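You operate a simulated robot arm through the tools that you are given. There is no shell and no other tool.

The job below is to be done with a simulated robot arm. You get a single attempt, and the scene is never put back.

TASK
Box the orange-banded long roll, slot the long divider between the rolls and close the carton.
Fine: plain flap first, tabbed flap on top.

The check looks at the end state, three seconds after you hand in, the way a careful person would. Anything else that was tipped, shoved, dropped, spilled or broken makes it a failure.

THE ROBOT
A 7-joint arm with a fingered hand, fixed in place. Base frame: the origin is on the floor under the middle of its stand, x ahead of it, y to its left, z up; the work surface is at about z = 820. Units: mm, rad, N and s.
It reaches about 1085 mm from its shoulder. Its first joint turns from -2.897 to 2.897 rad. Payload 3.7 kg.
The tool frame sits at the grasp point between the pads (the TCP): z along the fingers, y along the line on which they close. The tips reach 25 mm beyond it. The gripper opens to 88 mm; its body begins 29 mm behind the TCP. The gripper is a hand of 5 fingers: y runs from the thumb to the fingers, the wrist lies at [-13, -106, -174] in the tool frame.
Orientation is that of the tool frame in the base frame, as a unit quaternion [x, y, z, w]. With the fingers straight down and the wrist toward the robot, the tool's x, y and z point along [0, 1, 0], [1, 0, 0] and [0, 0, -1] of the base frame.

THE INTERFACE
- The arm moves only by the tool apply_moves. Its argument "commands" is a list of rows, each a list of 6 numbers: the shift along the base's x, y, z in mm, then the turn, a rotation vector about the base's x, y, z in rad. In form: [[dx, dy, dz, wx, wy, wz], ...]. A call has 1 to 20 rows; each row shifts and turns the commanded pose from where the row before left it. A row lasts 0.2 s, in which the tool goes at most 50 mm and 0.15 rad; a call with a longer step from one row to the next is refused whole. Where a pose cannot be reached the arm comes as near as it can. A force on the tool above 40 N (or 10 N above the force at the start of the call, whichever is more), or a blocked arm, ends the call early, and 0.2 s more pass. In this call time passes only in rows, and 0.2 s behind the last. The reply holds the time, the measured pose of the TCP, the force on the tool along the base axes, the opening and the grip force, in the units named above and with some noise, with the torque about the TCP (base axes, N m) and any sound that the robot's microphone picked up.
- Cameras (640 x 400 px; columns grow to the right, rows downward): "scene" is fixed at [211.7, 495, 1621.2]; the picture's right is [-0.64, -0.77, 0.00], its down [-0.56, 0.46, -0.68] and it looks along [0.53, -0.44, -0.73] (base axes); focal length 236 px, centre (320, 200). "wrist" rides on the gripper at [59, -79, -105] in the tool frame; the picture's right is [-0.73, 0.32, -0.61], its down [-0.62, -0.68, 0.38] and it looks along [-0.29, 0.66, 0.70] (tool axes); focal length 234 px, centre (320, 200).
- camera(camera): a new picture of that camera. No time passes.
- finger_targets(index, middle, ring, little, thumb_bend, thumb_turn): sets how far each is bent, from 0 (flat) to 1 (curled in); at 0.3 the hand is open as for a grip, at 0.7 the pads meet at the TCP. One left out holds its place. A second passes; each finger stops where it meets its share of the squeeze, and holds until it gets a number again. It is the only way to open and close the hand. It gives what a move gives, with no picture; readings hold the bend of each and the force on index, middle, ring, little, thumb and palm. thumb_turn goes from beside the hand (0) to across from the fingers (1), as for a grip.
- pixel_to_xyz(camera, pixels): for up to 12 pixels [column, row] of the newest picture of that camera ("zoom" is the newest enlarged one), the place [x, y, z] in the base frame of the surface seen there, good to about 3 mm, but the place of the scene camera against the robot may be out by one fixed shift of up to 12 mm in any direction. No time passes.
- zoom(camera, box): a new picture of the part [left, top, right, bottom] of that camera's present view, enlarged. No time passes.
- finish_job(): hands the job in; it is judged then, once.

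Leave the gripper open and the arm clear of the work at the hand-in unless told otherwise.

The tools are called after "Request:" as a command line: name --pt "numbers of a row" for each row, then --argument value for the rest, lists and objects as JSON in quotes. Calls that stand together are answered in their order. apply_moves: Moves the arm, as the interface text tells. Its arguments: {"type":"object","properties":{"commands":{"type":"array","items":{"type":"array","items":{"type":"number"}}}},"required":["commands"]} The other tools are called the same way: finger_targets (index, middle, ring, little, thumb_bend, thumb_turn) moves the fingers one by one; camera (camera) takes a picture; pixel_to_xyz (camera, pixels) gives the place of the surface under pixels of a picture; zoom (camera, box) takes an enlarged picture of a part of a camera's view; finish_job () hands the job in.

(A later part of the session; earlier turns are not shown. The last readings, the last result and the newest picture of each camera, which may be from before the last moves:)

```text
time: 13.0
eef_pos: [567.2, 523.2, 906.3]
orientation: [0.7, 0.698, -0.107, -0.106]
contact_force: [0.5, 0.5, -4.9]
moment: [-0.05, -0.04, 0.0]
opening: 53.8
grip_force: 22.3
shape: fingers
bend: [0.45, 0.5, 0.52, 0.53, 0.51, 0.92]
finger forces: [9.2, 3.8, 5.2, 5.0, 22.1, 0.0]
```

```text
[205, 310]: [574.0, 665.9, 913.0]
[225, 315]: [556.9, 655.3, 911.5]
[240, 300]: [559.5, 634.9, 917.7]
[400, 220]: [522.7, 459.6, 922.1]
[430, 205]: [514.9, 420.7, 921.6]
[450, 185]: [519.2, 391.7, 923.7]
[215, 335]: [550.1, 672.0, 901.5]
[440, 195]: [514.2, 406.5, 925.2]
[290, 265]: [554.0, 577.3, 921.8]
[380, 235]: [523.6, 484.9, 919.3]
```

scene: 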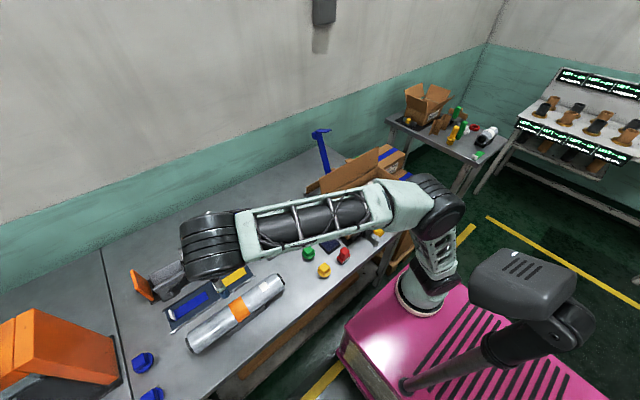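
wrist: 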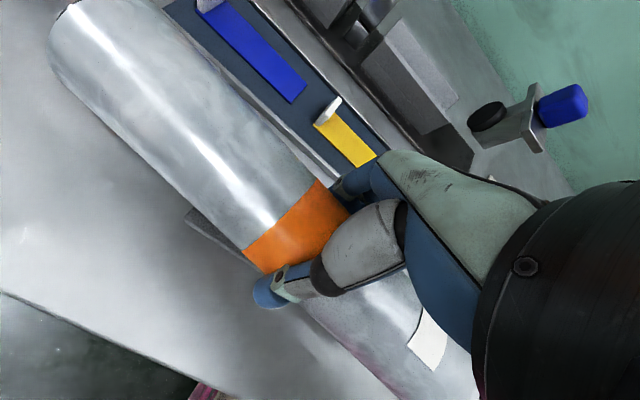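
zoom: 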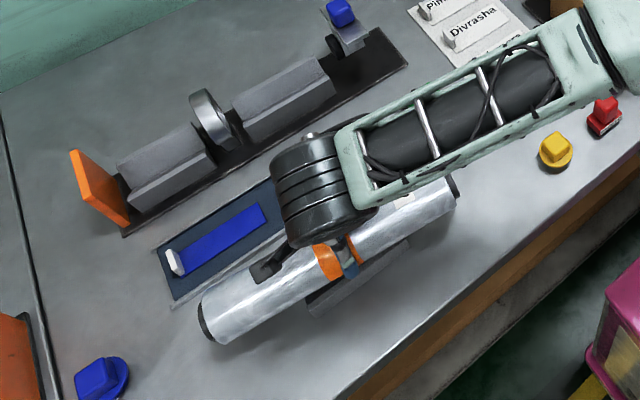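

The roll yawed about 0.17–0.2 rad because ring and little pushed off-centre against the thumb. I'll turn the hand +0.17 so the roll is parallel to y, shift +7 mm in x over the cradle, and set it back down. Then I'll regrip with thumb, index and middle only.

Request:
apply_moves --pt "4 0 4 0.02 0 0.09" --pt "3 0 4 0.018 0 0.085"

Request:
camera --camera "wrist"

Request:
zoom --camera "scene" --box '[140, 210, 320, 370]'

Request:
pixel_to_xyz --camera "zoom" --pixels '[[205, 310], [225, 315], [240, 300], [400, 220], [430, 205], [450, 185], [215, 335], [440, 195], [290, 265], [380, 235]]'

```text
time: 13.6
eef_pos: [575.2, 523.3, 915.7]
orientation: [0.634, 0.759, -0.101, -0.11]
contact_force: [0.9, 0.3, -5.1]
moment: [-0.03, -0.08, 0.04]
opening: 53.7
grip_force: 22.7
shape: fingers
bend: [0.45, 0.5, 0.52, 0.53, 0.51, 0.92]
finger forces: [9.1, 3.9, 5.3, 4.9, 22.0, 0.1]
```

```text
taken
```

wrist: 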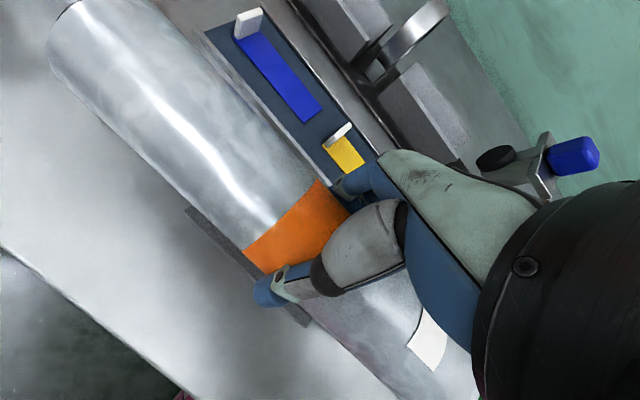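

```text
2.50 times, centred on (230, 290) of scene
```

zoom: 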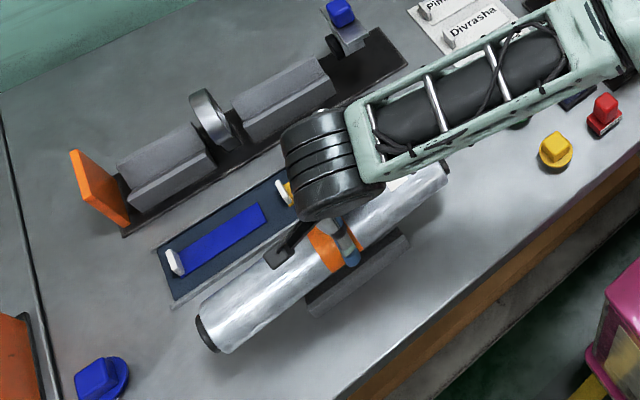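

```text
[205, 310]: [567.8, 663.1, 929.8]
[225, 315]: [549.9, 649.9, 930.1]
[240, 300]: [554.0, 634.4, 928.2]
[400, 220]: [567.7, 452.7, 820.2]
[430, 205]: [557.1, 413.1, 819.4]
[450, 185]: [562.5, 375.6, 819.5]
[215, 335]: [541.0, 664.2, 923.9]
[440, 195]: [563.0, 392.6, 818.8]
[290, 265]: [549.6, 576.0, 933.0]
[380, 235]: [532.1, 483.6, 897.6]
```

Now I'll check that the roll is parallel to y by sampling both flanks in the wrist and scene views.

Request:
pixel_to_xyz --camera "wrist" --pixels '[[140, 70], [120, 85], [100, 100], [160, 60], [210, 140], [240, 170], [190, 165], [290, 220], [280, 240], [380, 340], [390, 360], [360, 350]]'

Request:
pixel_to_xyz --camera "zoom" --pixels '[[225, 300], [245, 290], [260, 285], [280, 268], [300, 250], [395, 205], [415, 190], [430, 180], [440, 170], [250, 305], [400, 215], [425, 200]]'

```text
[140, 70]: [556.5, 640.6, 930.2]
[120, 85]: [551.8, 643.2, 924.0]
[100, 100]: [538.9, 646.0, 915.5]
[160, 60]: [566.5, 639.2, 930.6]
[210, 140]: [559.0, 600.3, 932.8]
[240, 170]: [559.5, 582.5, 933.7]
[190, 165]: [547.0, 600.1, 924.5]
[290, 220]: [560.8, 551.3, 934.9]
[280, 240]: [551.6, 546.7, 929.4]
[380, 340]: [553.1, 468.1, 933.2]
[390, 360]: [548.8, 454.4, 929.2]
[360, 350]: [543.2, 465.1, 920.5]
```

```text
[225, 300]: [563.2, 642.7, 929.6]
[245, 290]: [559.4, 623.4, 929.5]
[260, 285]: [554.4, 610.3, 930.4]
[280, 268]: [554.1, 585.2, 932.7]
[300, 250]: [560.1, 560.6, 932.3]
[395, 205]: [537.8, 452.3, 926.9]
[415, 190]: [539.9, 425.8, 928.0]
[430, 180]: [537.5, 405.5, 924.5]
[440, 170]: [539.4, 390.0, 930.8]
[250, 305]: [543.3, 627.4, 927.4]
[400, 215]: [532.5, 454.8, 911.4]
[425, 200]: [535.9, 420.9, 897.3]
```

The roll is parallel to y, with its axis at about x 567, z 903. I'll lower it 25 mm back onto the cradle.

Request:
apply_moves --pt "0 0 -10 0 0 0" --pt "0 0 -8 0 0 0" --pt "0 0 -4 0 0 0" --pt "0 0 -3 0 0 0"

```text
time: 14.6
eef_pos: [575.0, 522.9, 890.5]
orientation: [0.634, 0.759, -0.101, -0.11]
contact_force: [-2.0, 0.3, -1.6]
moment: [0.07, -0.04, 0.11]
opening: 53.4
grip_force: 23.4
shape: fingers
bend: [0.45, 0.51, 0.52, 0.53, 0.51, 0.92]
finger forces: [8.8, 4.1, 5.3, 4.7, 24.1, 0.0]
```

The vertical load dropped to −1.6 N, so the roll is touching the cradle. I'll go down 2 mm more, then open to the 0.3 grip-ready pose.

Request:
apply_moves --pt "0 0 -2 0 0 0"

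Request:
finger_targets --index 0.3 --middle 0.3 --ring 0.3 --little 0.3 --thumb_bend 0.3 --thumb_turn 1.0

Request:
camera --camera "wrist"

Request:
zoom --camera "scene" --box '[140, 210, 320, 370]'

```text
time: 15.0
eef_pos: [575.1, 522.8, 888.4]
orientation: [0.634, 0.759, -0.1, -0.11]
contact_force: [-1.5, 0.7, 8.1]
moment: [0.04, -0.12, 0.07]
opening: 53.8
grip_force: 26.1
shape: fingers
bend: [0.45, 0.5, 0.52, 0.53, 0.51, 0.92]
finger forces: [8.5, 7.4, 4.9, 4.5, 26.6, 0.0]
```

```text
time: 16.0
eef_pos: [574.3, 523.4, 886.9]
orientation: [0.634, 0.759, -0.101, -0.109]
contact_force: [-0.7, 0.4, 0.1]
moment: [-0.01, 0.03, 0.01]
opening: 84.4
grip_force: 0.1
shape: fingers
bend: [0.3, 0.3, 0.3, 0.3, 0.3, 0.97]
finger forces: [0.0, 0.0, 0.1, 0.0, 0.0, 0.0]
```

```text
taken
```

wrist: 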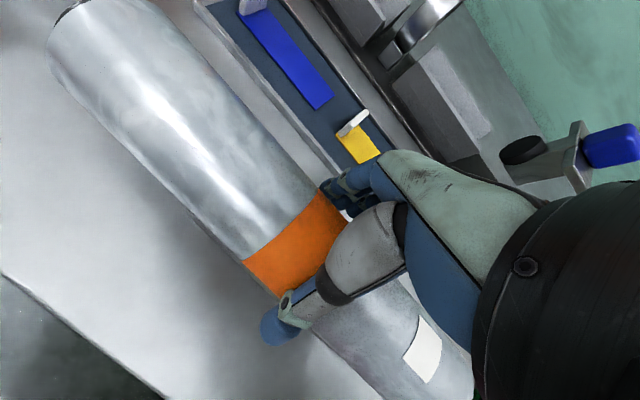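

```text
2.50 times, centred on (230, 290) of scene
```

zoom: 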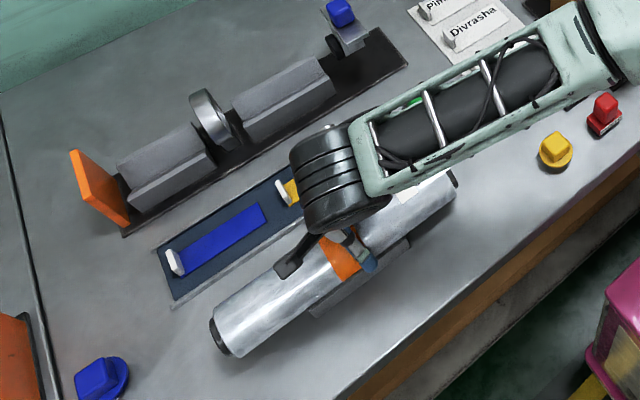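

The roll is back in its cradle. I'll turn the hand back to zero yaw at the same tilt and centre the thumb on the roll's middle.

Request:
apply_moves --pt "-1 -2 1 -0.02 0 -0.09" --pt "0 -2 1 -0.018 0 -0.085"

Request:
camera --camera "wrist"

```text
time: 16.6
eef_pos: [572.3, 518.8, 890.9]
orientation: [0.7, 0.698, -0.105, -0.106]
contact_force: [0.7, -0.7, 0.0]
moment: [-0.01, -0.01, -0.02]
opening: 84.3
grip_force: 0.0
shape: fingers
bend: [0.3, 0.3, 0.3, 0.3, 0.3, 0.97]
finger forces: [0.0, 0.1, 0.0, 0.1, 0.0, 0.0]
```

```text
taken
```

wrist: 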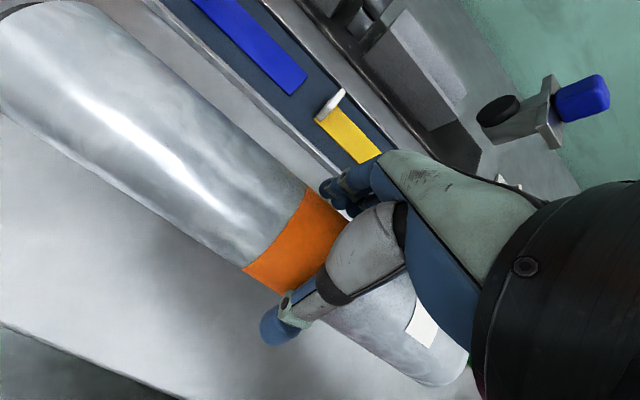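

Orientation is restored and there's no contact. I'll grip with thumb, index and middle only, leaving ring and little open.

Request:
pixel_to_xyz --camera "wrist" --pixels '[[60, 70], [100, 50], [130, 30], [200, 180], [230, 150], [250, 140], [240, 250], [320, 340], [340, 320]]'

Request:
finger_targets --index 0.7 --middle 0.7 --thumb_bend 0.7

```text
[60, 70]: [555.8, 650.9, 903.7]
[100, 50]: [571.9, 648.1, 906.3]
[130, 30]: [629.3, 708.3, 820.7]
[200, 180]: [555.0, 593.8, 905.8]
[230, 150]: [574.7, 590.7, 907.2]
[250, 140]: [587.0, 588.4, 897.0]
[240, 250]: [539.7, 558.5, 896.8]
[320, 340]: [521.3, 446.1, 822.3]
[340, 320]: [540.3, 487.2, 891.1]
```

```text
time: 17.6
eef_pos: [573.7, 519.6, 890.0]
orientation: [0.7, 0.699, -0.105, -0.105]
contact_force: [1.7, 1.9, 6.2]
moment: [-0.07, -0.36, 0.02]
opening: 54.5
grip_force: 18.8
shape: fingers
bend: [0.48, 0.5, 0.3, 0.3, 0.43, 1.0]
finger forces: [9.6, 12.5, 0.0, 0.0, 15.8, 0.0]
```

The grip is balanced: index 9.6 N, middle 12.5 N, thumb 15.8 N. I'll lift gently and check alignment.

Request:
apply_moves --pt "0 0 5 0 0 0" --pt "0 0 8 0 0 0" --pt "0 0 10 0 0 0"

Request:
camera --camera "wrist"

Request:
zoom --camera "scene" --box '[140, 210, 320, 370]'

Request:
pixel_to_xyz --camera "wrist" --pixels '[[60, 70], [100, 50], [80, 100], [200, 180], [230, 150], [250, 140], [240, 250], [160, 190], [340, 320], [360, 340], [390, 350], [210, 215]]'

```text
time: 18.4
eef_pos: [573.5, 520.6, 912.1]
orientation: [0.7, 0.698, -0.106, -0.107]
contact_force: [0.5, 0.6, -4.9]
moment: [-0.05, -0.03, 0.03]
opening: 54.5
grip_force: 15.5
shape: fingers
bend: [0.47, 0.5, 0.3, 0.3, 0.45, 1.0]
finger forces: [10.0, 6.8, 0.1, 0.1, 14.4, 0.1]
```

```text
taken
```

wrist: 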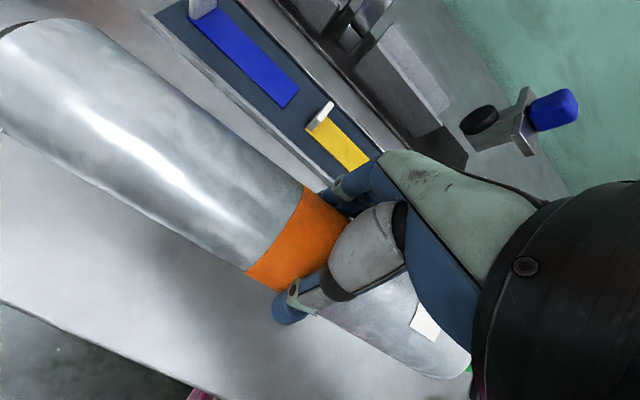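

```text
2.50 times, centred on (230, 290) of scene
```

zoom: 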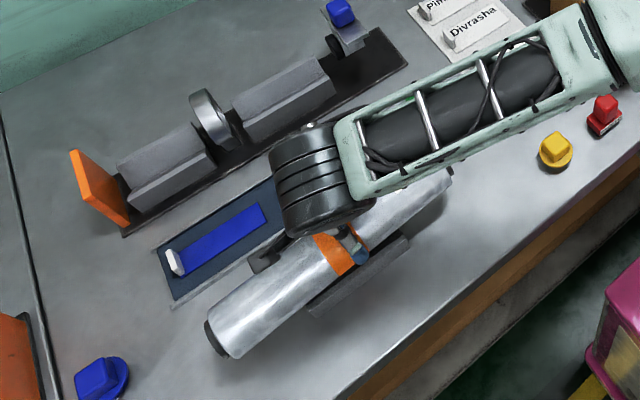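

```text
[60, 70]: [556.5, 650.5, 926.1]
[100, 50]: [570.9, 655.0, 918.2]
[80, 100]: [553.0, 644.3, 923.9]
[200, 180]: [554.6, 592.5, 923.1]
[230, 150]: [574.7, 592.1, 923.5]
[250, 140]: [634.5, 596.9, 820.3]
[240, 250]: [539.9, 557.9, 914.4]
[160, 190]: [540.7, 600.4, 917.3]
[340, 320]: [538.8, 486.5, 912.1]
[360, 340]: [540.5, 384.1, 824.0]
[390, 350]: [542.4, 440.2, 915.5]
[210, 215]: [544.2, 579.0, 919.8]
```

The roll is aligned now, both flanks at x≈540 along its length. I'll bring ring and little in close to the roll without pressing (0.48/0.49) so they don't stick out toward the other roll later.

Request:
finger_targets --ring 0.48 --little 0.49

Request:
camera --camera "wrist"

Request:
pixel_to_xyz --camera "wrist" --pixels '[[60, 70], [100, 50], [80, 100], [200, 180], [230, 150], [250, 140], [240, 250], [160, 190], [340, 320], [360, 340], [390, 350], [210, 215]]'

```text
time: 19.4
eef_pos: [573.6, 519.9, 912.7]
orientation: [0.7, 0.698, -0.105, -0.107]
contact_force: [-0.4, -0.7, -5.1]
moment: [-0.05, -0.03, -0.01]
opening: 54.5
grip_force: 16.6
shape: fingers
bend: [0.47, 0.5, 0.47, 0.48, 0.45, 1.0]
finger forces: [9.5, 6.3, 0.9, 0.8, 15.2, 0.0]
```

```text
taken
```

wrist: 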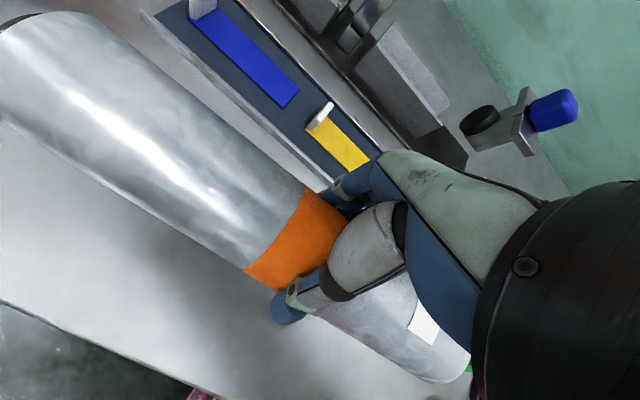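

```text
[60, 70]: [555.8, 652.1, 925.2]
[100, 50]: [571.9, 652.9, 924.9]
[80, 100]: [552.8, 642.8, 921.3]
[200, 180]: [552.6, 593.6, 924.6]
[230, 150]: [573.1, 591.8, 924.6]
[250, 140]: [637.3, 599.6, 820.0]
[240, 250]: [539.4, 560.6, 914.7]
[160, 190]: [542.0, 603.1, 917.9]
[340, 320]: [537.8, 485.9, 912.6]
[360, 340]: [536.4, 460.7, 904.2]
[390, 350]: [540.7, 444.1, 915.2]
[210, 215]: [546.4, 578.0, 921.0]
```

The roll holds steady and aligned. I'll lift it to a safe height above the flaps.

Request:
apply_moves --pt "0 0 15 0 0 0" --pt "0 0 25 0 0 0" --pt "0 0 30 0 0 0" --pt "0 0 30 0 0 0" --pt "0 0 30 0 0 0" --pt "0 0 25 0 0 0" --pt "0 0 15 0 0 0"

Request:
camera --camera "wrist"

```text
time: 21.0
eef_pos: [574.0, 520.5, 1084.2]
orientation: [0.699, 0.699, -0.106, -0.106]
contact_force: [-0.1, -0.7, -4.7]
moment: [-0.04, -0.05, 0.0]
opening: 54.4
grip_force: 16.6
shape: fingers
bend: [0.47, 0.5, 0.47, 0.48, 0.45, 1.0]
finger forces: [9.5, 6.3, 0.8, 0.8, 15.2, 0.0]
```

```text
taken
```

wrist: 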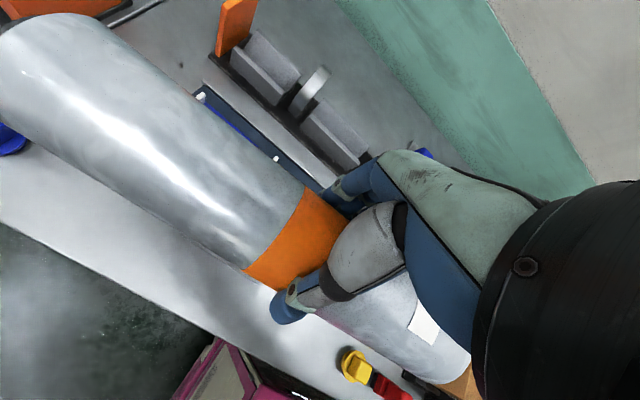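

The grip is steady. I'll carry the roll over to above the carton, y from 520 to about −92 and x to about 613.

Request:
apply_moves --pt "2 -12 0 0 0 0" --pt "2 -24 0 0 0 0" --pt "2 -34 0 0 0 0" --pt "2 -36 0 0 0 0" --pt "2 -36 0 0 0 0" --pt "2 -36 0 0 0 0" --pt "2 -36 0 0 0 0" --pt "2 -36 0 0 0 0" --pt "2 -36 0 0 0 0" --pt "2 -36 0 0 0 0" --pt "2 -36 0 0 0 0" --pt "2 -36 0 0 0 0" --pt "2 -36 0 0 0 0" --pt "2 -36 0 0 0 0" --pt "2 -36 0 0 0 0" --pt "2 -36 0 0 0 0" --pt "2 -34 0 0 0 0" --pt "2 -24 0 0 0 0" --pt "2 -12 0 0 0 0"

Request:
camera --camera "wrist"

Request:
zoom --camera "scene" --box '[290, 100, 470, 270]'

```text
time: 25.0
eef_pos: [611.5, -87.9, 1084.7]
orientation: [0.7, 0.699, -0.106, -0.106]
contact_force: [-0.3, 0.0, -4.7]
moment: [-0.09, -0.04, -0.01]
opening: 54.7
grip_force: 16.1
shape: fingers
bend: [0.47, 0.51, 0.47, 0.48, 0.45, 1.0]
finger forces: [9.2, 6.2, 0.8, 0.9, 14.7, 0.1]
```

```text
taken
```

wrist: 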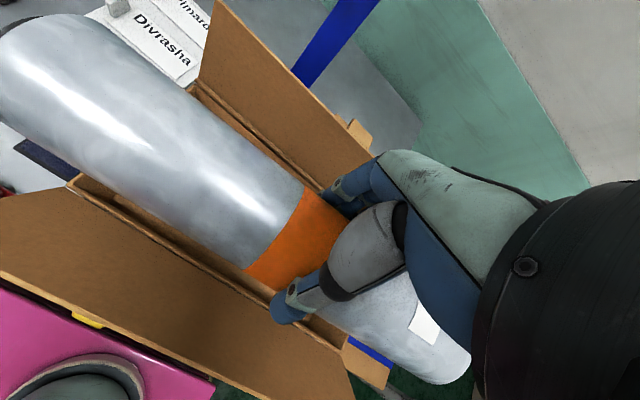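

```text
2.35 times, centred on (380, 185) of scene
```

zoom: 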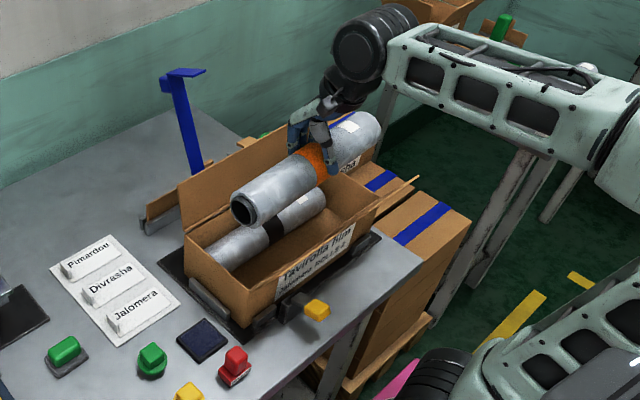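

The roll hangs above the carton. I'll measure the carton's inner walls, the held roll's position and its tilt.

Request:
pixel_to_xyz --camera "wrist" --pixels '[[75, 185], [90, 195], [200, 92], [225, 110], [350, 340], [15, 40], [40, 100], [100, 60], [180, 190], [200, 150], [420, 350], [300, 310]]'

Request:
pixel_to_xyz --camera "zoom" --pixels '[[235, 200], [255, 185], [290, 165], [370, 115], [350, 125], [188, 248], [250, 290], [215, 250], [320, 200], [410, 180], [270, 225], [240, 240]]'

```text
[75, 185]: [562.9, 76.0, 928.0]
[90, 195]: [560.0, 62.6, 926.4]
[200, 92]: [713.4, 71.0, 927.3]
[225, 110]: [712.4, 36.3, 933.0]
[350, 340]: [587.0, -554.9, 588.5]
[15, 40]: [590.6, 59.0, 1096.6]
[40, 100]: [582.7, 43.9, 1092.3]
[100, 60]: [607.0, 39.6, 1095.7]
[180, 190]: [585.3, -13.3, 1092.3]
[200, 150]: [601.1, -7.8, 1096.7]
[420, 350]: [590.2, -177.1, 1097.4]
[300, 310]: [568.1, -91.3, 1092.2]
```

```text
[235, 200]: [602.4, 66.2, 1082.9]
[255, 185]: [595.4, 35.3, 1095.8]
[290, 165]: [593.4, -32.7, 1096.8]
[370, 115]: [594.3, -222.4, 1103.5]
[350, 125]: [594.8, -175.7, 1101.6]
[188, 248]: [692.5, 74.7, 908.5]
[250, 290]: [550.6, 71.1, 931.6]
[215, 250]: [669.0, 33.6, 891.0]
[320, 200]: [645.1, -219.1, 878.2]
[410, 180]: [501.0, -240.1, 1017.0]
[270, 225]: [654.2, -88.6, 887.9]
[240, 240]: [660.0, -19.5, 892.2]
```

The held roll's axis is at x≈603 and its centre at y≈−84.5. The carton centre is y≈−91, and the thumb needs to clear the near wall (inner x≈563). I'll shift to x 614, y −94.5 and descend to TCP z≈940.

Request:
apply_moves --pt "1 -3 -20 0 0 0" --pt "1.5 -3.5 -30 0 0 0" --pt "0 0 -35 0 0 0" --pt "0 0 -30 0 0 0" --pt "0 0 -20 0 0 0" --pt "0 0 -10 0 0 0"

Request:
camera --camera "wrist"

Request:
zoom --camera "scene" --box '[310, 120, 450, 250]'

```text
time: 26.4
eef_pos: [615.1, -97.5, 937.3]
orientation: [0.7, 0.698, -0.105, -0.107]
contact_force: [0.2, 0.9, -5.5]
moment: [-0.06, -0.03, 0.01]
opening: 54.2
grip_force: 16.3
shape: fingers
bend: [0.47, 0.51, 0.47, 0.48, 0.45, 1.0]
finger forces: [9.1, 6.3, 0.9, 0.9, 14.8, 0.0]
```

```text
taken
```

wrist: 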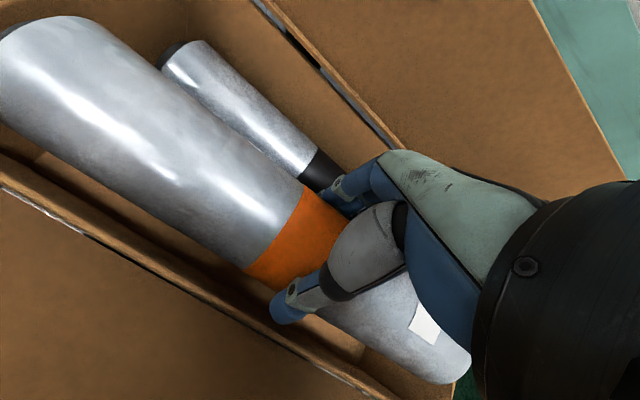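

```text
3.08 times, centred on (380, 185) of scene
```

zoom: 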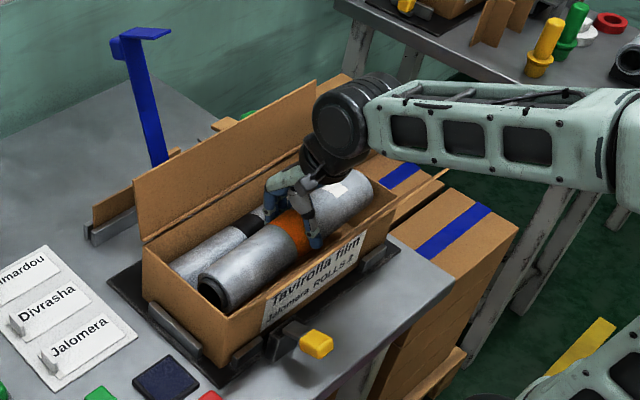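

The roll is entering the carton well, clear of both flaps. Next I'll measure the existing roll, the near wall's inner edge and the gap.

Request:
pixel_to_xyz --camera "wrist" --pixels '[[195, 50], [210, 48], [235, 75], [215, 85], [250, 100], [290, 150], [330, 160], [100, 225], [200, 285], [15, 40], [60, 150], [150, 60]]'

Request:
pixel_to_xyz --camera "zoom" --pixels '[[175, 265], [200, 250], [215, 240], [235, 235], [210, 260], [210, 295], [225, 265], [345, 185], [195, 335], [260, 310], [250, 245], [180, 280]]'

```text
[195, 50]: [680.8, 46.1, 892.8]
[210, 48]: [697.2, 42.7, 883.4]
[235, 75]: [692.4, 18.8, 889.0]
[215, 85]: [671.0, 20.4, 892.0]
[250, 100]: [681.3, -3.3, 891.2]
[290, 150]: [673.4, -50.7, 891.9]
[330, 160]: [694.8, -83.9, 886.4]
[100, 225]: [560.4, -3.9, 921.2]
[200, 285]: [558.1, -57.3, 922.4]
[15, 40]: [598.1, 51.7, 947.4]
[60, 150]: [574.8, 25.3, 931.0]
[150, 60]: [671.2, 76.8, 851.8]
```

```text
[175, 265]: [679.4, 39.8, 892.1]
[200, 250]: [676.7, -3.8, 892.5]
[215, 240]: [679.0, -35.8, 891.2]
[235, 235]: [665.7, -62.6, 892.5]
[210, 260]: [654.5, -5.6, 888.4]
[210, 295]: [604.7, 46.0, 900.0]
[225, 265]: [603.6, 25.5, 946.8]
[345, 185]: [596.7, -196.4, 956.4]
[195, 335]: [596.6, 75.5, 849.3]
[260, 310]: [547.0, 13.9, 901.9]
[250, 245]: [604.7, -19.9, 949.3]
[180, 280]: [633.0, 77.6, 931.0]
```

The existing roll's axis is at x≈673, nearly against the far wall. Seated height for the held roll would be TCP z≈880. I'll shift 3 mm toward the near wall and descend slowly, watching the force.

Request:
apply_moves --pt "-2 1.5 -10 0 0 0" --pt "-1 1.5 -8 0 0 0" --pt "0 0 -6 0 0 0" --pt "0 0 -4 0 0 0"

Request:
camera --camera "wrist"

Request:
zoom --camera "scene" --box '[330, 140, 420, 220]'

```text
time: 27.4
eef_pos: [611.4, -93.0, 910.8]
orientation: [0.7, 0.698, -0.106, -0.106]
contact_force: [-0.3, -0.3, -5.1]
moment: [-0.07, -0.03, -0.02]
opening: 54.3
grip_force: 16.0
shape: fingers
bend: [0.47, 0.51, 0.47, 0.48, 0.45, 1.0]
finger forces: [9.1, 6.3, 0.8, 0.8, 14.6, 0.0]
```

```text
taken
```

wrist: 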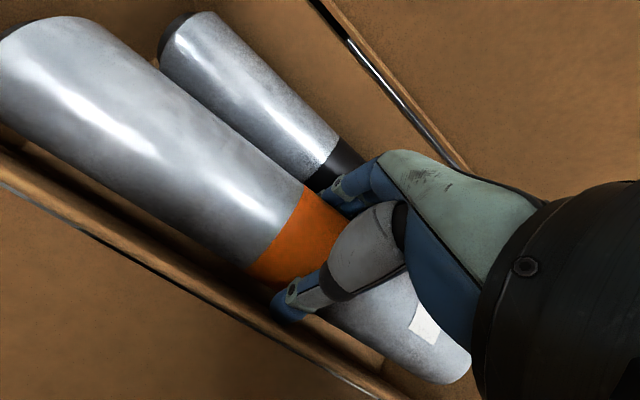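

```text
5.00 times, centred on (375, 180) of scene
```

zoom: 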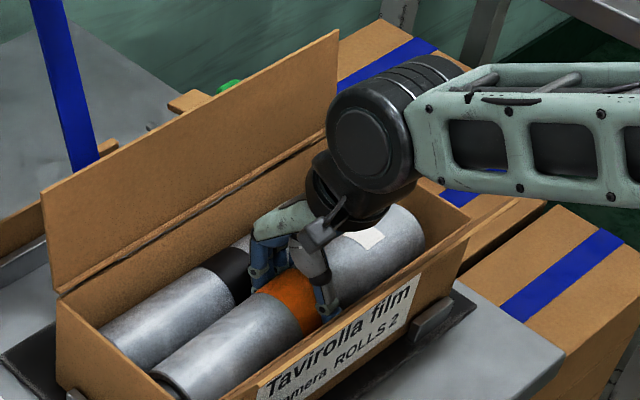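

Still no contact at TCP z 911. I'll continue in 3 mm steps.

Request:
apply_moves --pt "0 0 -3 0 0 0" --pt "0 0 -3 0 0 0" --pt "0 0 -3 0 0 0"

```text
time: 28.2
eef_pos: [611.7, -92.5, 902.8]
orientation: [0.7, 0.698, -0.105, -0.106]
contact_force: [-2.1, 0.5, -4.3]
moment: [-0.07, -0.08, -0.04]
opening: 54.1
grip_force: 17.2
shape: fingers
bend: [0.47, 0.51, 0.47, 0.48, 0.45, 1.0]
finger forces: [8.8, 9.4, 0.7, 0.7, 15.4, 0.0]
```

A small contact has begun: middle finger 9.4 N and side force −2 N, as the finger touches the other roll. I'll continue gently with a 1.5 mm shift toward the near wall.

Request:
apply_moves --pt "-1.5 0 -2 0 0 0" --pt "0 0 -3 0 0 0" --pt "0 0 -3 0 0 0"

Request:
camera --camera "wrist"

```text
time: 29.0
eef_pos: [610.4, -92.5, 893.7]
orientation: [0.7, 0.699, -0.105, -0.106]
contact_force: [-0.4, -1.3, -4.1]
moment: [-0.05, -0.08, -0.01]
opening: 54.0
grip_force: 17.6
shape: fingers
bend: [0.47, 0.51, 0.47, 0.48, 0.45, 1.0]
finger forces: [9.1, 8.3, 0.7, 0.7, 15.3, 0.1]
```

```text
taken
```

wrist: 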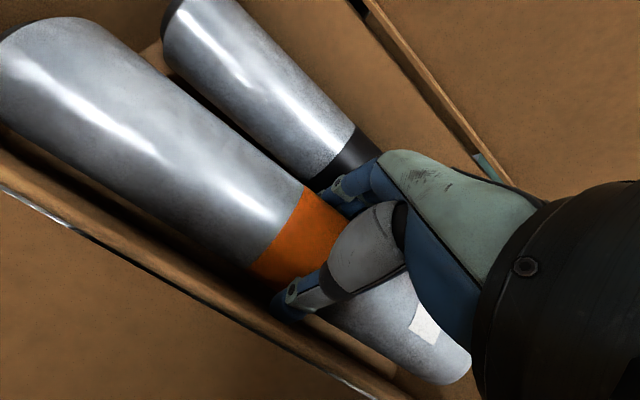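

T=893.7 and forces are still small, so there's more room than I estimated. I'll keep going down.

Request:
apply_moves --pt "0 0 -3 0 0 0" --pt "0 0 -3 0 0 0"

```text
time: 29.6
eef_pos: [609.8, -91.9, 888.5]
orientation: [0.7, 0.698, -0.105, -0.107]
contact_force: [-4.5, 1.7, 5.5]
moment: [-0.15, -0.26, -0.11]
opening: 53.9
grip_force: 32.3
shape: fingers
bend: [0.48, 0.53, 0.47, 0.48, 0.45, 1.0]
finger forces: [9.3, 27.1, 0.6, 0.5, 27.0, 0.0]
```

The middle finger is now wedged (27 N) against the other roll, and the vertical force has turned upward. I'll check how high the roll still is.

Request:
camera --camera "wrist"

Request:
pixel_to_xyz --camera "wrist" --pixels '[[60, 60], [100, 60], [130, 100], [180, 120], [220, 150], [200, 40], [230, 70], [260, 90], [300, 130], [410, 300], [430, 330], [150, 90]]'

Request:
zoom --camera "scene" --box '[330, 140, 420, 220]'

Request:
pixel_to_xyz --camera "zoom" --pixels '[[200, 345], [230, 320], [260, 300], [240, 335], [390, 220], [410, 230], [350, 240], [140, 310], [180, 290], [215, 280], [370, 225], [400, 250]]'

```text
taken
```

wrist: 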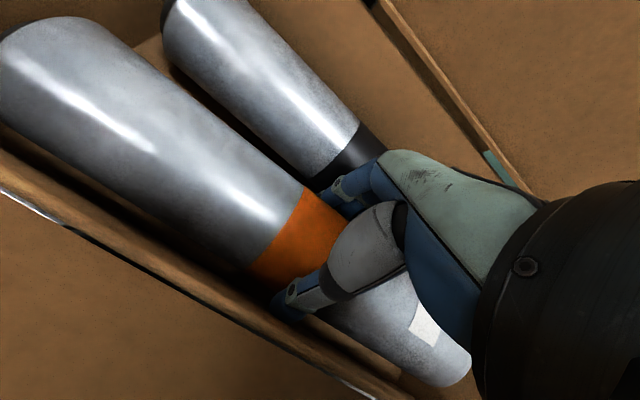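

```text
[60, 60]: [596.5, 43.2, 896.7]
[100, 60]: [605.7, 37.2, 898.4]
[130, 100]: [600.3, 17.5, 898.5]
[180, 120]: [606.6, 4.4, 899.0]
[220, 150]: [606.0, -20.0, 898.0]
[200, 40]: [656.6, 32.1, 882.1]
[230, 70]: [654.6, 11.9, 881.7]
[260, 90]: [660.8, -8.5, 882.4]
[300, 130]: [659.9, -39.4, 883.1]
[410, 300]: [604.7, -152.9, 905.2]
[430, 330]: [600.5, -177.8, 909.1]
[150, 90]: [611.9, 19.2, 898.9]
```

```text
5.00 times, centred on (375, 180) of scene
```

zoom: 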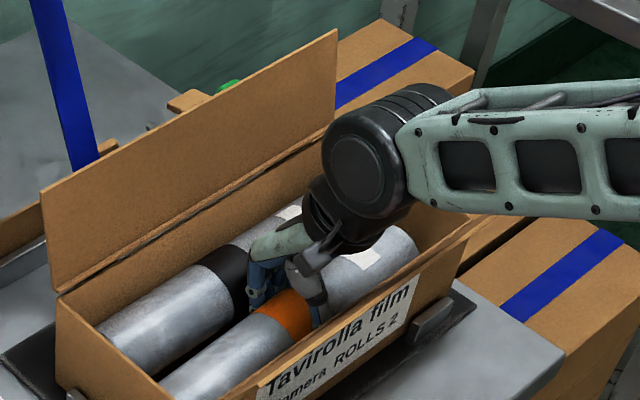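

```text
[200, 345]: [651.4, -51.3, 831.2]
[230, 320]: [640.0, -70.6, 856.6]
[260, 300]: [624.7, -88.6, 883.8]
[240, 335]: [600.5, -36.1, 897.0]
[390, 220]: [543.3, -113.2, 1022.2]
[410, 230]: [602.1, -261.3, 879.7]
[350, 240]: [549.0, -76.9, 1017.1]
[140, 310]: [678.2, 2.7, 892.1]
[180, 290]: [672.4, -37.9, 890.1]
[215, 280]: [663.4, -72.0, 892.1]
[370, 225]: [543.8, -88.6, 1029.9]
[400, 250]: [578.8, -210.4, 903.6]
```

The roll's top is at 898 on the +y side and about 907 on the −y side, with a seated top of ≈892. I'll level it (+0.045 rad about x) with a 1 mm relief, then open slightly so it settles the last few millimetres.

Request:
apply_moves --pt "0 0 1 0.045 0 0"

Request:
camera --camera "wrist"

Request:
pixel_to_xyz --camera "wrist" --pixels '[[60, 60], [100, 60], [130, 100], [180, 120], [220, 150], [410, 300], [430, 330], [440, 345], [150, 90]]'

```text
time: 30.0
eef_pos: [610.5, -93.0, 888.4]
orientation: [0.697, 0.701, -0.089, -0.122]
contact_force: [-2.9, -0.6, -1.4]
moment: [-0.15, -0.35, -0.08]
opening: 53.8
grip_force: 29.0
shape: fingers
bend: [0.48, 0.53, 0.47, 0.48, 0.45, 1.0]
finger forces: [10.5, 20.4, 0.8, 0.7, 26.2, 0.0]
```

```text
taken
```

wrist: 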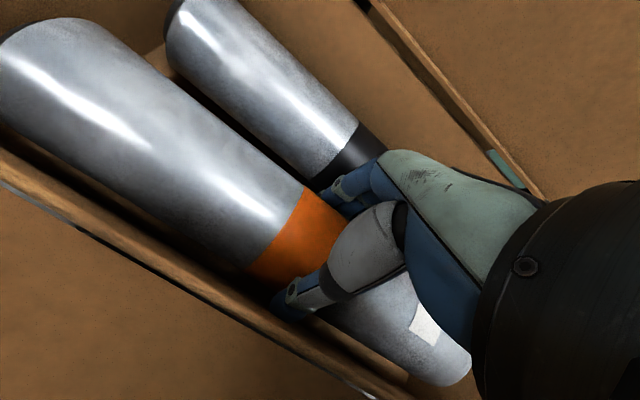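

```text
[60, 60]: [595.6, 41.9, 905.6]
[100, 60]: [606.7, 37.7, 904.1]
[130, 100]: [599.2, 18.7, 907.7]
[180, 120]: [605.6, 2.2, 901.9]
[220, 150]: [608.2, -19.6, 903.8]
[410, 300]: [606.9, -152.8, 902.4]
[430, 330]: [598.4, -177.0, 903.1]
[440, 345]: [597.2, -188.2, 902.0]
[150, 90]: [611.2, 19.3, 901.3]
```

The roll is level at top z≈903, about 11 mm above its seat. I'll try 3 mm lower before opening.

Request:
apply_moves --pt "0 0 -1.5 0 0 0" --pt "0 0 -1.5 0 0 0"

```text
time: 30.6
eef_pos: [609.7, -92.8, 886.7]
orientation: [0.698, 0.7, -0.088, -0.122]
contact_force: [-7.5, -0.3, 11.5]
moment: [-0.21, -0.56, -0.18]
opening: 54.0
grip_force: 39.3
shape: fingers
bend: [0.48, 0.54, 0.47, 0.48, 0.45, 1.0]
finger forces: [10.2, 35.4, 0.6, 0.5, 32.2, 0.0]
```

The fingers are firmly wedged now, so I'll stop descending. I'll open the hand slightly to let the roll settle.

Request:
finger_targets --index 0.42 --middle 0.45 --ring 0.42 --little 0.43 --thumb_bend 0.38

Request:
camera --camera "wrist"

Request:
zoom --camera "scene" --box '[330, 140, 420, 220]'

```text
time: 31.6
eef_pos: [610.3, -93.2, 886.3]
orientation: [0.697, 0.701, -0.088, -0.121]
contact_force: [-11.3, -0.2, 13.0]
moment: [-0.15, -0.38, -0.2]
opening: 58.2
grip_force: 30.1
shape: fingers
bend: [0.42, 0.5, 0.44, 0.43, 0.42, 0.99]
finger forces: [0.0, 36.6, 1.4, 0.0, 22.2, 0.0]
```

```text
taken
```

wrist: 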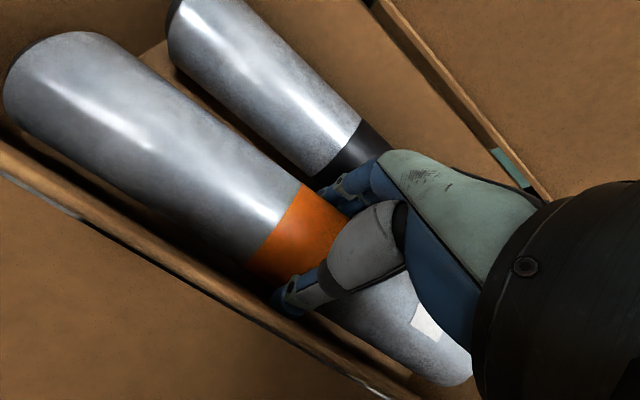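

```text
5.00 times, centred on (375, 180) of scene
```

zoom: 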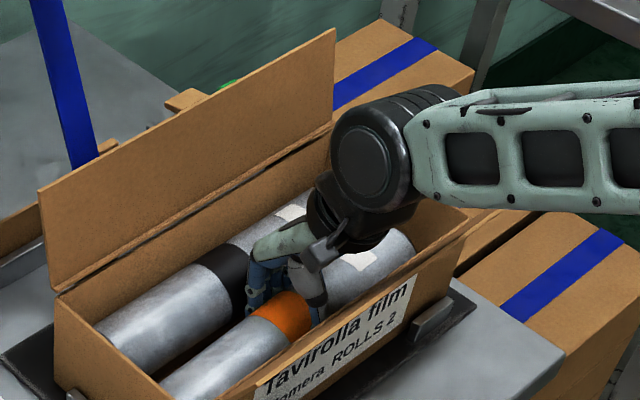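

The middle finger is still wedged between the rolls at 36 N and the roll has tilted slightly. I'll measure its current heights.

Request:
pixel_to_xyz --camera "wrist" --pixels '[[60, 70], [100, 70], [130, 110], [180, 130], [220, 160], [410, 300], [430, 330], [440, 345], [150, 100], [250, 70], [290, 120], [230, 60]]'

```text
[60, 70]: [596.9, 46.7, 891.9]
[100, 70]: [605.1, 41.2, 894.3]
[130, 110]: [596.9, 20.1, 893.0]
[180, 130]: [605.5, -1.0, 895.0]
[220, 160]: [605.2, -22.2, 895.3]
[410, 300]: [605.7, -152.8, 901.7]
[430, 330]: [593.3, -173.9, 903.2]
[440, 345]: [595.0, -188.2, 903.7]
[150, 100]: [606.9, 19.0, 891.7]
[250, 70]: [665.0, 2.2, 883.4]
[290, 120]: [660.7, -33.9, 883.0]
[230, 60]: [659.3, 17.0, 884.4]
```

The +y end is already seated (top 892) and the −y end is 12 mm up. I'll raise the hand 3 mm to relieve the wedge, then open a bit more.

Request:
apply_moves --pt "0 0 1.5 0 0 0" --pt "0 0 1.5 0 0 0"

Request:
finger_targets --index 0.4 --middle 0.42 --ring 0.4 --little 0.4 --thumb_bend 0.38

Request:
camera --camera "wrist"

Request:
pixel_to_xyz --camera "wrist" --pixels '[[60, 70], [100, 70], [130, 110], [180, 130], [220, 160], [410, 300], [430, 330], [440, 345], [150, 100], [250, 70], [290, 120], [230, 60]]'

```text
time: 32.2
eef_pos: [610.3, -92.2, 888.1]
orientation: [0.697, 0.7, -0.089, -0.123]
contact_force: [-9.1, -1.0, -2.3]
moment: [-0.03, -0.28, -0.21]
opening: 57.6
grip_force: 21.7
shape: fingers
bend: [0.42, 0.49, 0.43, 0.43, 0.42, 0.99]
finger forces: [0.0, 26.8, 0.9, 0.1, 16.2, 0.0]
```

```text
time: 33.2
eef_pos: [610.6, -92.6, 888.0]
orientation: [0.696, 0.701, -0.09, -0.122]
contact_force: [-14.5, -0.9, -2.7]
moment: [-0.03, -0.08, -0.26]
opening: 60.7
grip_force: 22.6
shape: fingers
bend: [0.4, 0.49, 0.43, 0.4, 0.42, 0.99]
finger forces: [0.0, 27.5, 2.7, 0.0, 14.9, 0.0]
```

```text
taken
```

wrist: 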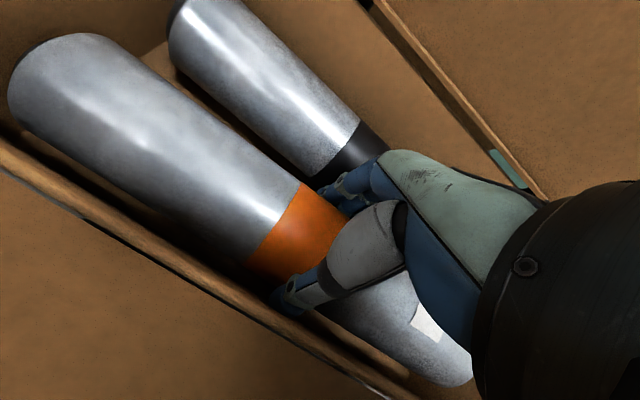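

```text
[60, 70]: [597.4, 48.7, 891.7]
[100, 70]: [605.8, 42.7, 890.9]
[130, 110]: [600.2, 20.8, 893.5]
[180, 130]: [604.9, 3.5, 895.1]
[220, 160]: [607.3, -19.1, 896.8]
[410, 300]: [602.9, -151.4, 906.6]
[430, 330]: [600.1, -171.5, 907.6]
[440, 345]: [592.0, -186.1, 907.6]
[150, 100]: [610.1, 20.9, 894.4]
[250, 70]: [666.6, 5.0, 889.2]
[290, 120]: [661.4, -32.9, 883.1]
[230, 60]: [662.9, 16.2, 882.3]
```

The hand is still pinched and the roll pivots on its seated +y end. I'll raise another 4 mm and open again.

Request:
apply_moves --pt "0 0 2 0 0 0" --pt "0 0 2 0 0 0"

Request:
finger_targets --index 0.38 --middle 0.4 --ring 0.38 --little 0.38

Request:
camera --camera "wrist"

Request:
pixel_to_xyz --camera "wrist" --pixels '[[60, 70], [100, 70], [130, 110], [180, 130], [220, 160], [410, 300], [430, 330], [440, 345], [150, 100], [250, 70], [290, 120], [230, 60]]'

```text
time: 33.8
eef_pos: [610.5, -92.4, 891.4]
orientation: [0.697, 0.701, -0.089, -0.122]
contact_force: [-2.7, -0.6, 0.4]
moment: [-0.02, -0.04, -0.12]
opening: 60.8
grip_force: 4.5
shape: fingers
bend: [0.4, 0.46, 0.41, 0.4, 0.42, 0.99]
finger forces: [0.0, 6.1, 1.2, 0.0, 2.6, 0.0]
```

```text
time: 34.8
eef_pos: [610.5, -92.1, 892.4]
orientation: [0.698, 0.7, -0.088, -0.122]
contact_force: [-3.3, -1.0, 7.0]
moment: [-0.1, -0.18, -0.15]
opening: 62.5
grip_force: 7.1
shape: fingers
bend: [0.38, 0.45, 0.41, 0.38, 0.42, 0.99]
finger forces: [0.0, 6.9, 2.6, 0.1, 4.0, 0.1]
```

```text
taken
```

wrist: 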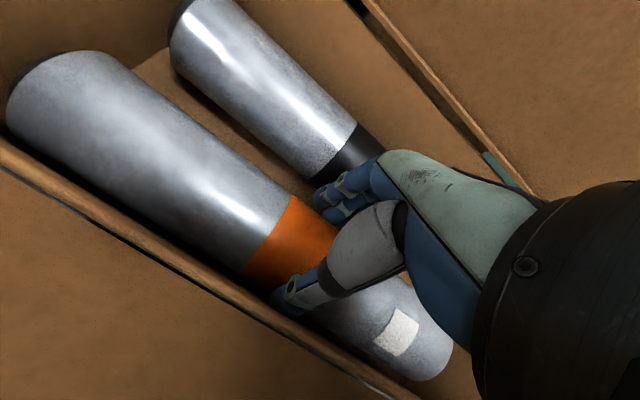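

```text
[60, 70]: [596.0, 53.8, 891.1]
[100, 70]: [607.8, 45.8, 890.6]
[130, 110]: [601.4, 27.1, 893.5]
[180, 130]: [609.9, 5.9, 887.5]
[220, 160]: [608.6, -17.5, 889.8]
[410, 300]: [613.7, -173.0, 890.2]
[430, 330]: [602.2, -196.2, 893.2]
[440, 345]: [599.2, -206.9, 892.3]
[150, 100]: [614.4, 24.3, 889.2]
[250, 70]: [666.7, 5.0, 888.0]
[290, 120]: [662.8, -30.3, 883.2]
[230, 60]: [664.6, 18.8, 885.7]
```

The roll is seated, with its top at ≈892 along its whole length. I'll withdraw the hand straight up slowly.

Request:
apply_moves --pt "0 0 4 0 0 0" --pt "0 0 6 0 0 0" --pt "0 0 8 0 0 0"

Request:
camera --camera "wrist"

```text
time: 35.6
eef_pos: [610.5, -92.6, 911.1]
orientation: [0.698, 0.7, -0.089, -0.121]
contact_force: [2.5, -0.2, -0.5]
moment: [-0.04, -0.09, -0.01]
opening: 62.9
grip_force: 1.7
shape: fingers
bend: [0.38, 0.4, 0.38, 0.38, 0.42, 0.99]
finger forces: [0.0, 0.0, 0.1, 0.0, 2.5, 0.1]
```

```text
taken
```

wrist: 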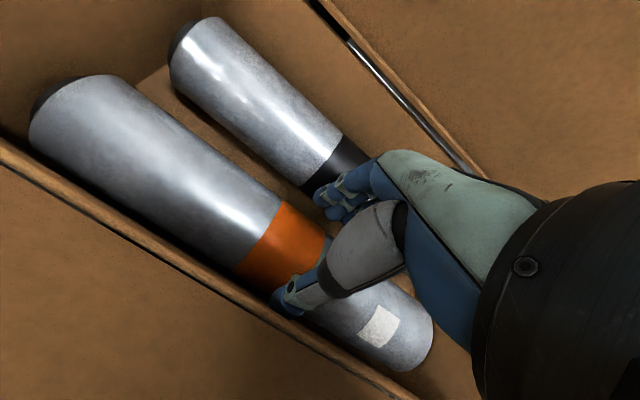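

Forces are near zero, apart from the thumb lightly brushing the near wall. I'll shift 2 mm away from it and rise clear of the flaps.

Request:
apply_moves --pt "2 0 8 0 0 0" --pt "1 0 15 0 0 0" --pt "0 0 30 0 0 0" --pt "0 0 40 0 0 0" --pt "0 0 40 0 0 0" --pt "0 0 40 0 0 0"

Request:
finger_targets --index 0.3 --middle 0.3 --ring 0.3 --little 0.3 --thumb_bend 0.3 --thumb_turn 1.0

Request:
camera --camera "wrist"

Request:
zoom --camera "scene" --box '[300, 120, 440, 250]'

```text
time: 37.0
eef_pos: [614.1, -93.5, 1084.4]
orientation: [0.697, 0.7, -0.09, -0.123]
contact_force: [0.4, 0.1, 0.4]
moment: [0.02, 0.01, 0.02]
opening: 67.5
grip_force: 0.0
shape: fingers
bend: [0.38, 0.4, 0.38, 0.38, 0.38, 0.99]
finger forces: [0.1, 0.1, 0.0, 0.0, 0.1, 0.0]
```

```text
time: 38.0
eef_pos: [616.5, -93.6, 1083.6]
orientation: [0.697, 0.701, -0.09, -0.122]
contact_force: [0.3, 0.5, -0.1]
moment: [-0.01, -0.04, -0.01]
opening: 84.3
grip_force: 0.1
shape: fingers
bend: [0.3, 0.3, 0.3, 0.3, 0.3, 0.98]
finger forces: [0.1, 0.0, 0.0, 0.0, 0.0, 0.0]
```

```text
taken
```

wrist: 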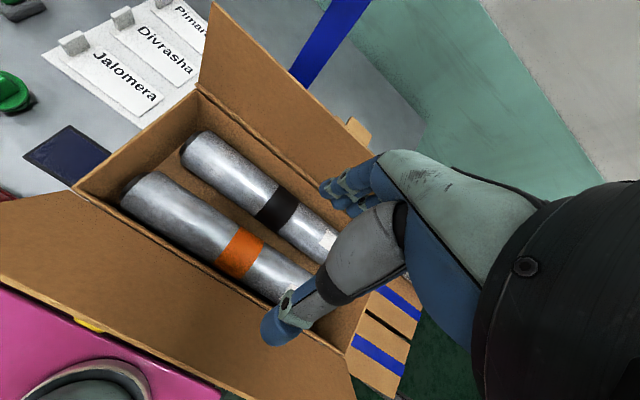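

```text
3.08 times, centred on (370, 185) of scene
```

zoom: 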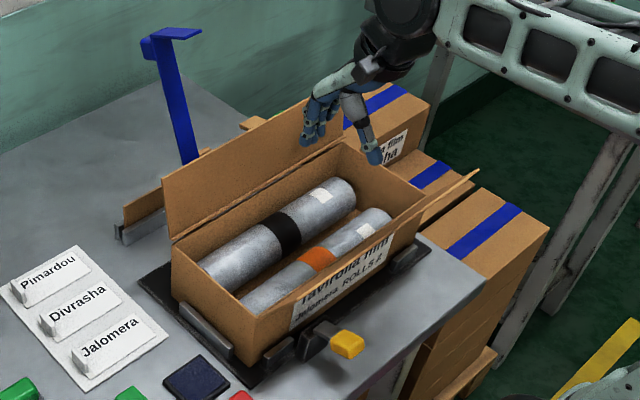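

Both rolls lie in the carton. I'll measure their positions so I know where the gap for the divider is.

Request:
pixel_to_xyz --camera "wrist" --pixels '[[150, 190], [160, 180], [145, 210], [240, 250], [250, 240], [228, 262], [205, 145], [220, 135], [195, 165], [275, 210], [285, 198], [262, 225]]'

Request:
pixel_to_xyz --camera "zoom" --pixels '[[250, 295], [315, 255], [375, 215], [300, 275], [350, 238], [220, 260], [285, 222], [340, 190], [240, 265], [310, 225], [330, 212], [265, 300]]'

Request:
zoom --camera "wrist" --box '[100, 100, 340, 330]'

```text
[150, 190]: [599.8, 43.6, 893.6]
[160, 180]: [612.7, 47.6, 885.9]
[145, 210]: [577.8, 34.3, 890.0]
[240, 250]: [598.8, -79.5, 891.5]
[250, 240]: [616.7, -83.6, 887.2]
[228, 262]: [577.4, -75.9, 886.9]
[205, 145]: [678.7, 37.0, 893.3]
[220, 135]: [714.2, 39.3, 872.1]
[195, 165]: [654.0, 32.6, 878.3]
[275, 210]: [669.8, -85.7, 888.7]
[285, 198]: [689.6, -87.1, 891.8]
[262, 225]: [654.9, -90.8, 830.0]
```

```text
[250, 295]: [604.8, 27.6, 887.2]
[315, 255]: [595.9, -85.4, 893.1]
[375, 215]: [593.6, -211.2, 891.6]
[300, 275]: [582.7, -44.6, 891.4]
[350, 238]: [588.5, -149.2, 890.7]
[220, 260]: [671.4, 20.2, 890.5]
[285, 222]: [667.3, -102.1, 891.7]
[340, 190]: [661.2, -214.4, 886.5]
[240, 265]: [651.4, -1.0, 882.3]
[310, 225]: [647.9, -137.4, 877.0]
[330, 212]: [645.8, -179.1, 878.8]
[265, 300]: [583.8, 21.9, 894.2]
```

```text
1.74 times, centred on (220, 215) of wrist
```

zoom: 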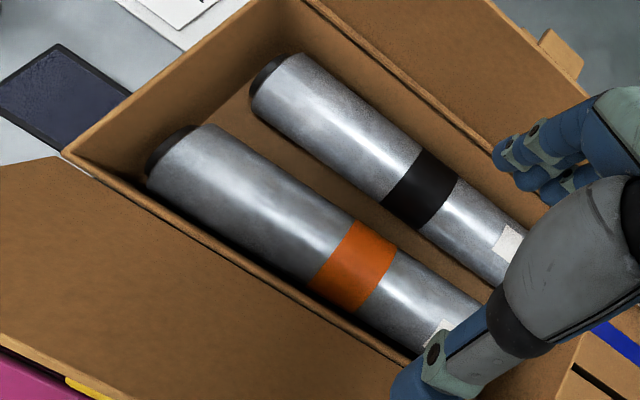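

The rolls are at x≈597 and x≈674, so the gap is about 628–644, centred near x=636. For the divider, the hand must clear the far flap and its tab (x up to ~753, z 1030). I'll sample my hand and wrist surfaces to learn their envelope.

Request:
zoom --camera "scene" --box '[350, 90, 470, 190]'

Request:
camera --camera "scene"

```text
4.00 times, centred on (410, 140) of scene
```

zoom: 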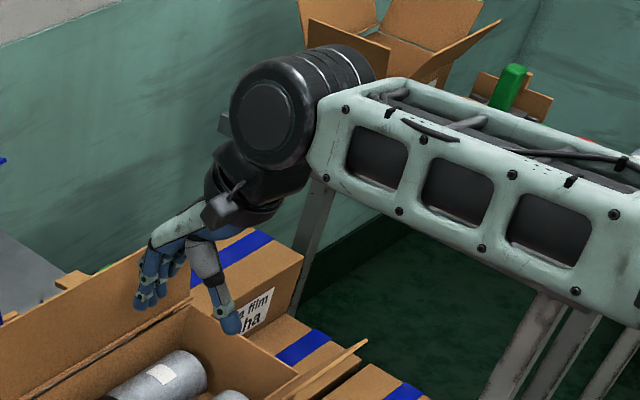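

```text
taken
```

scene: 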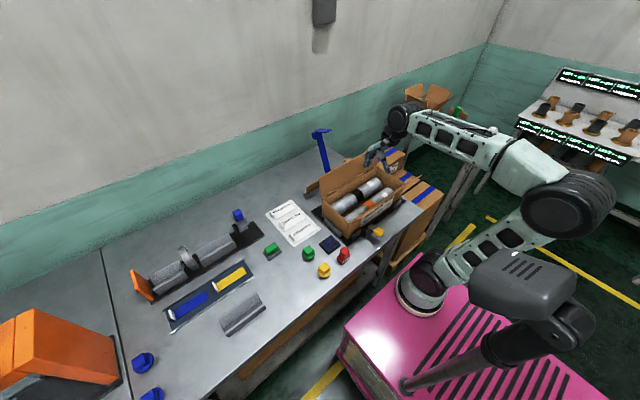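

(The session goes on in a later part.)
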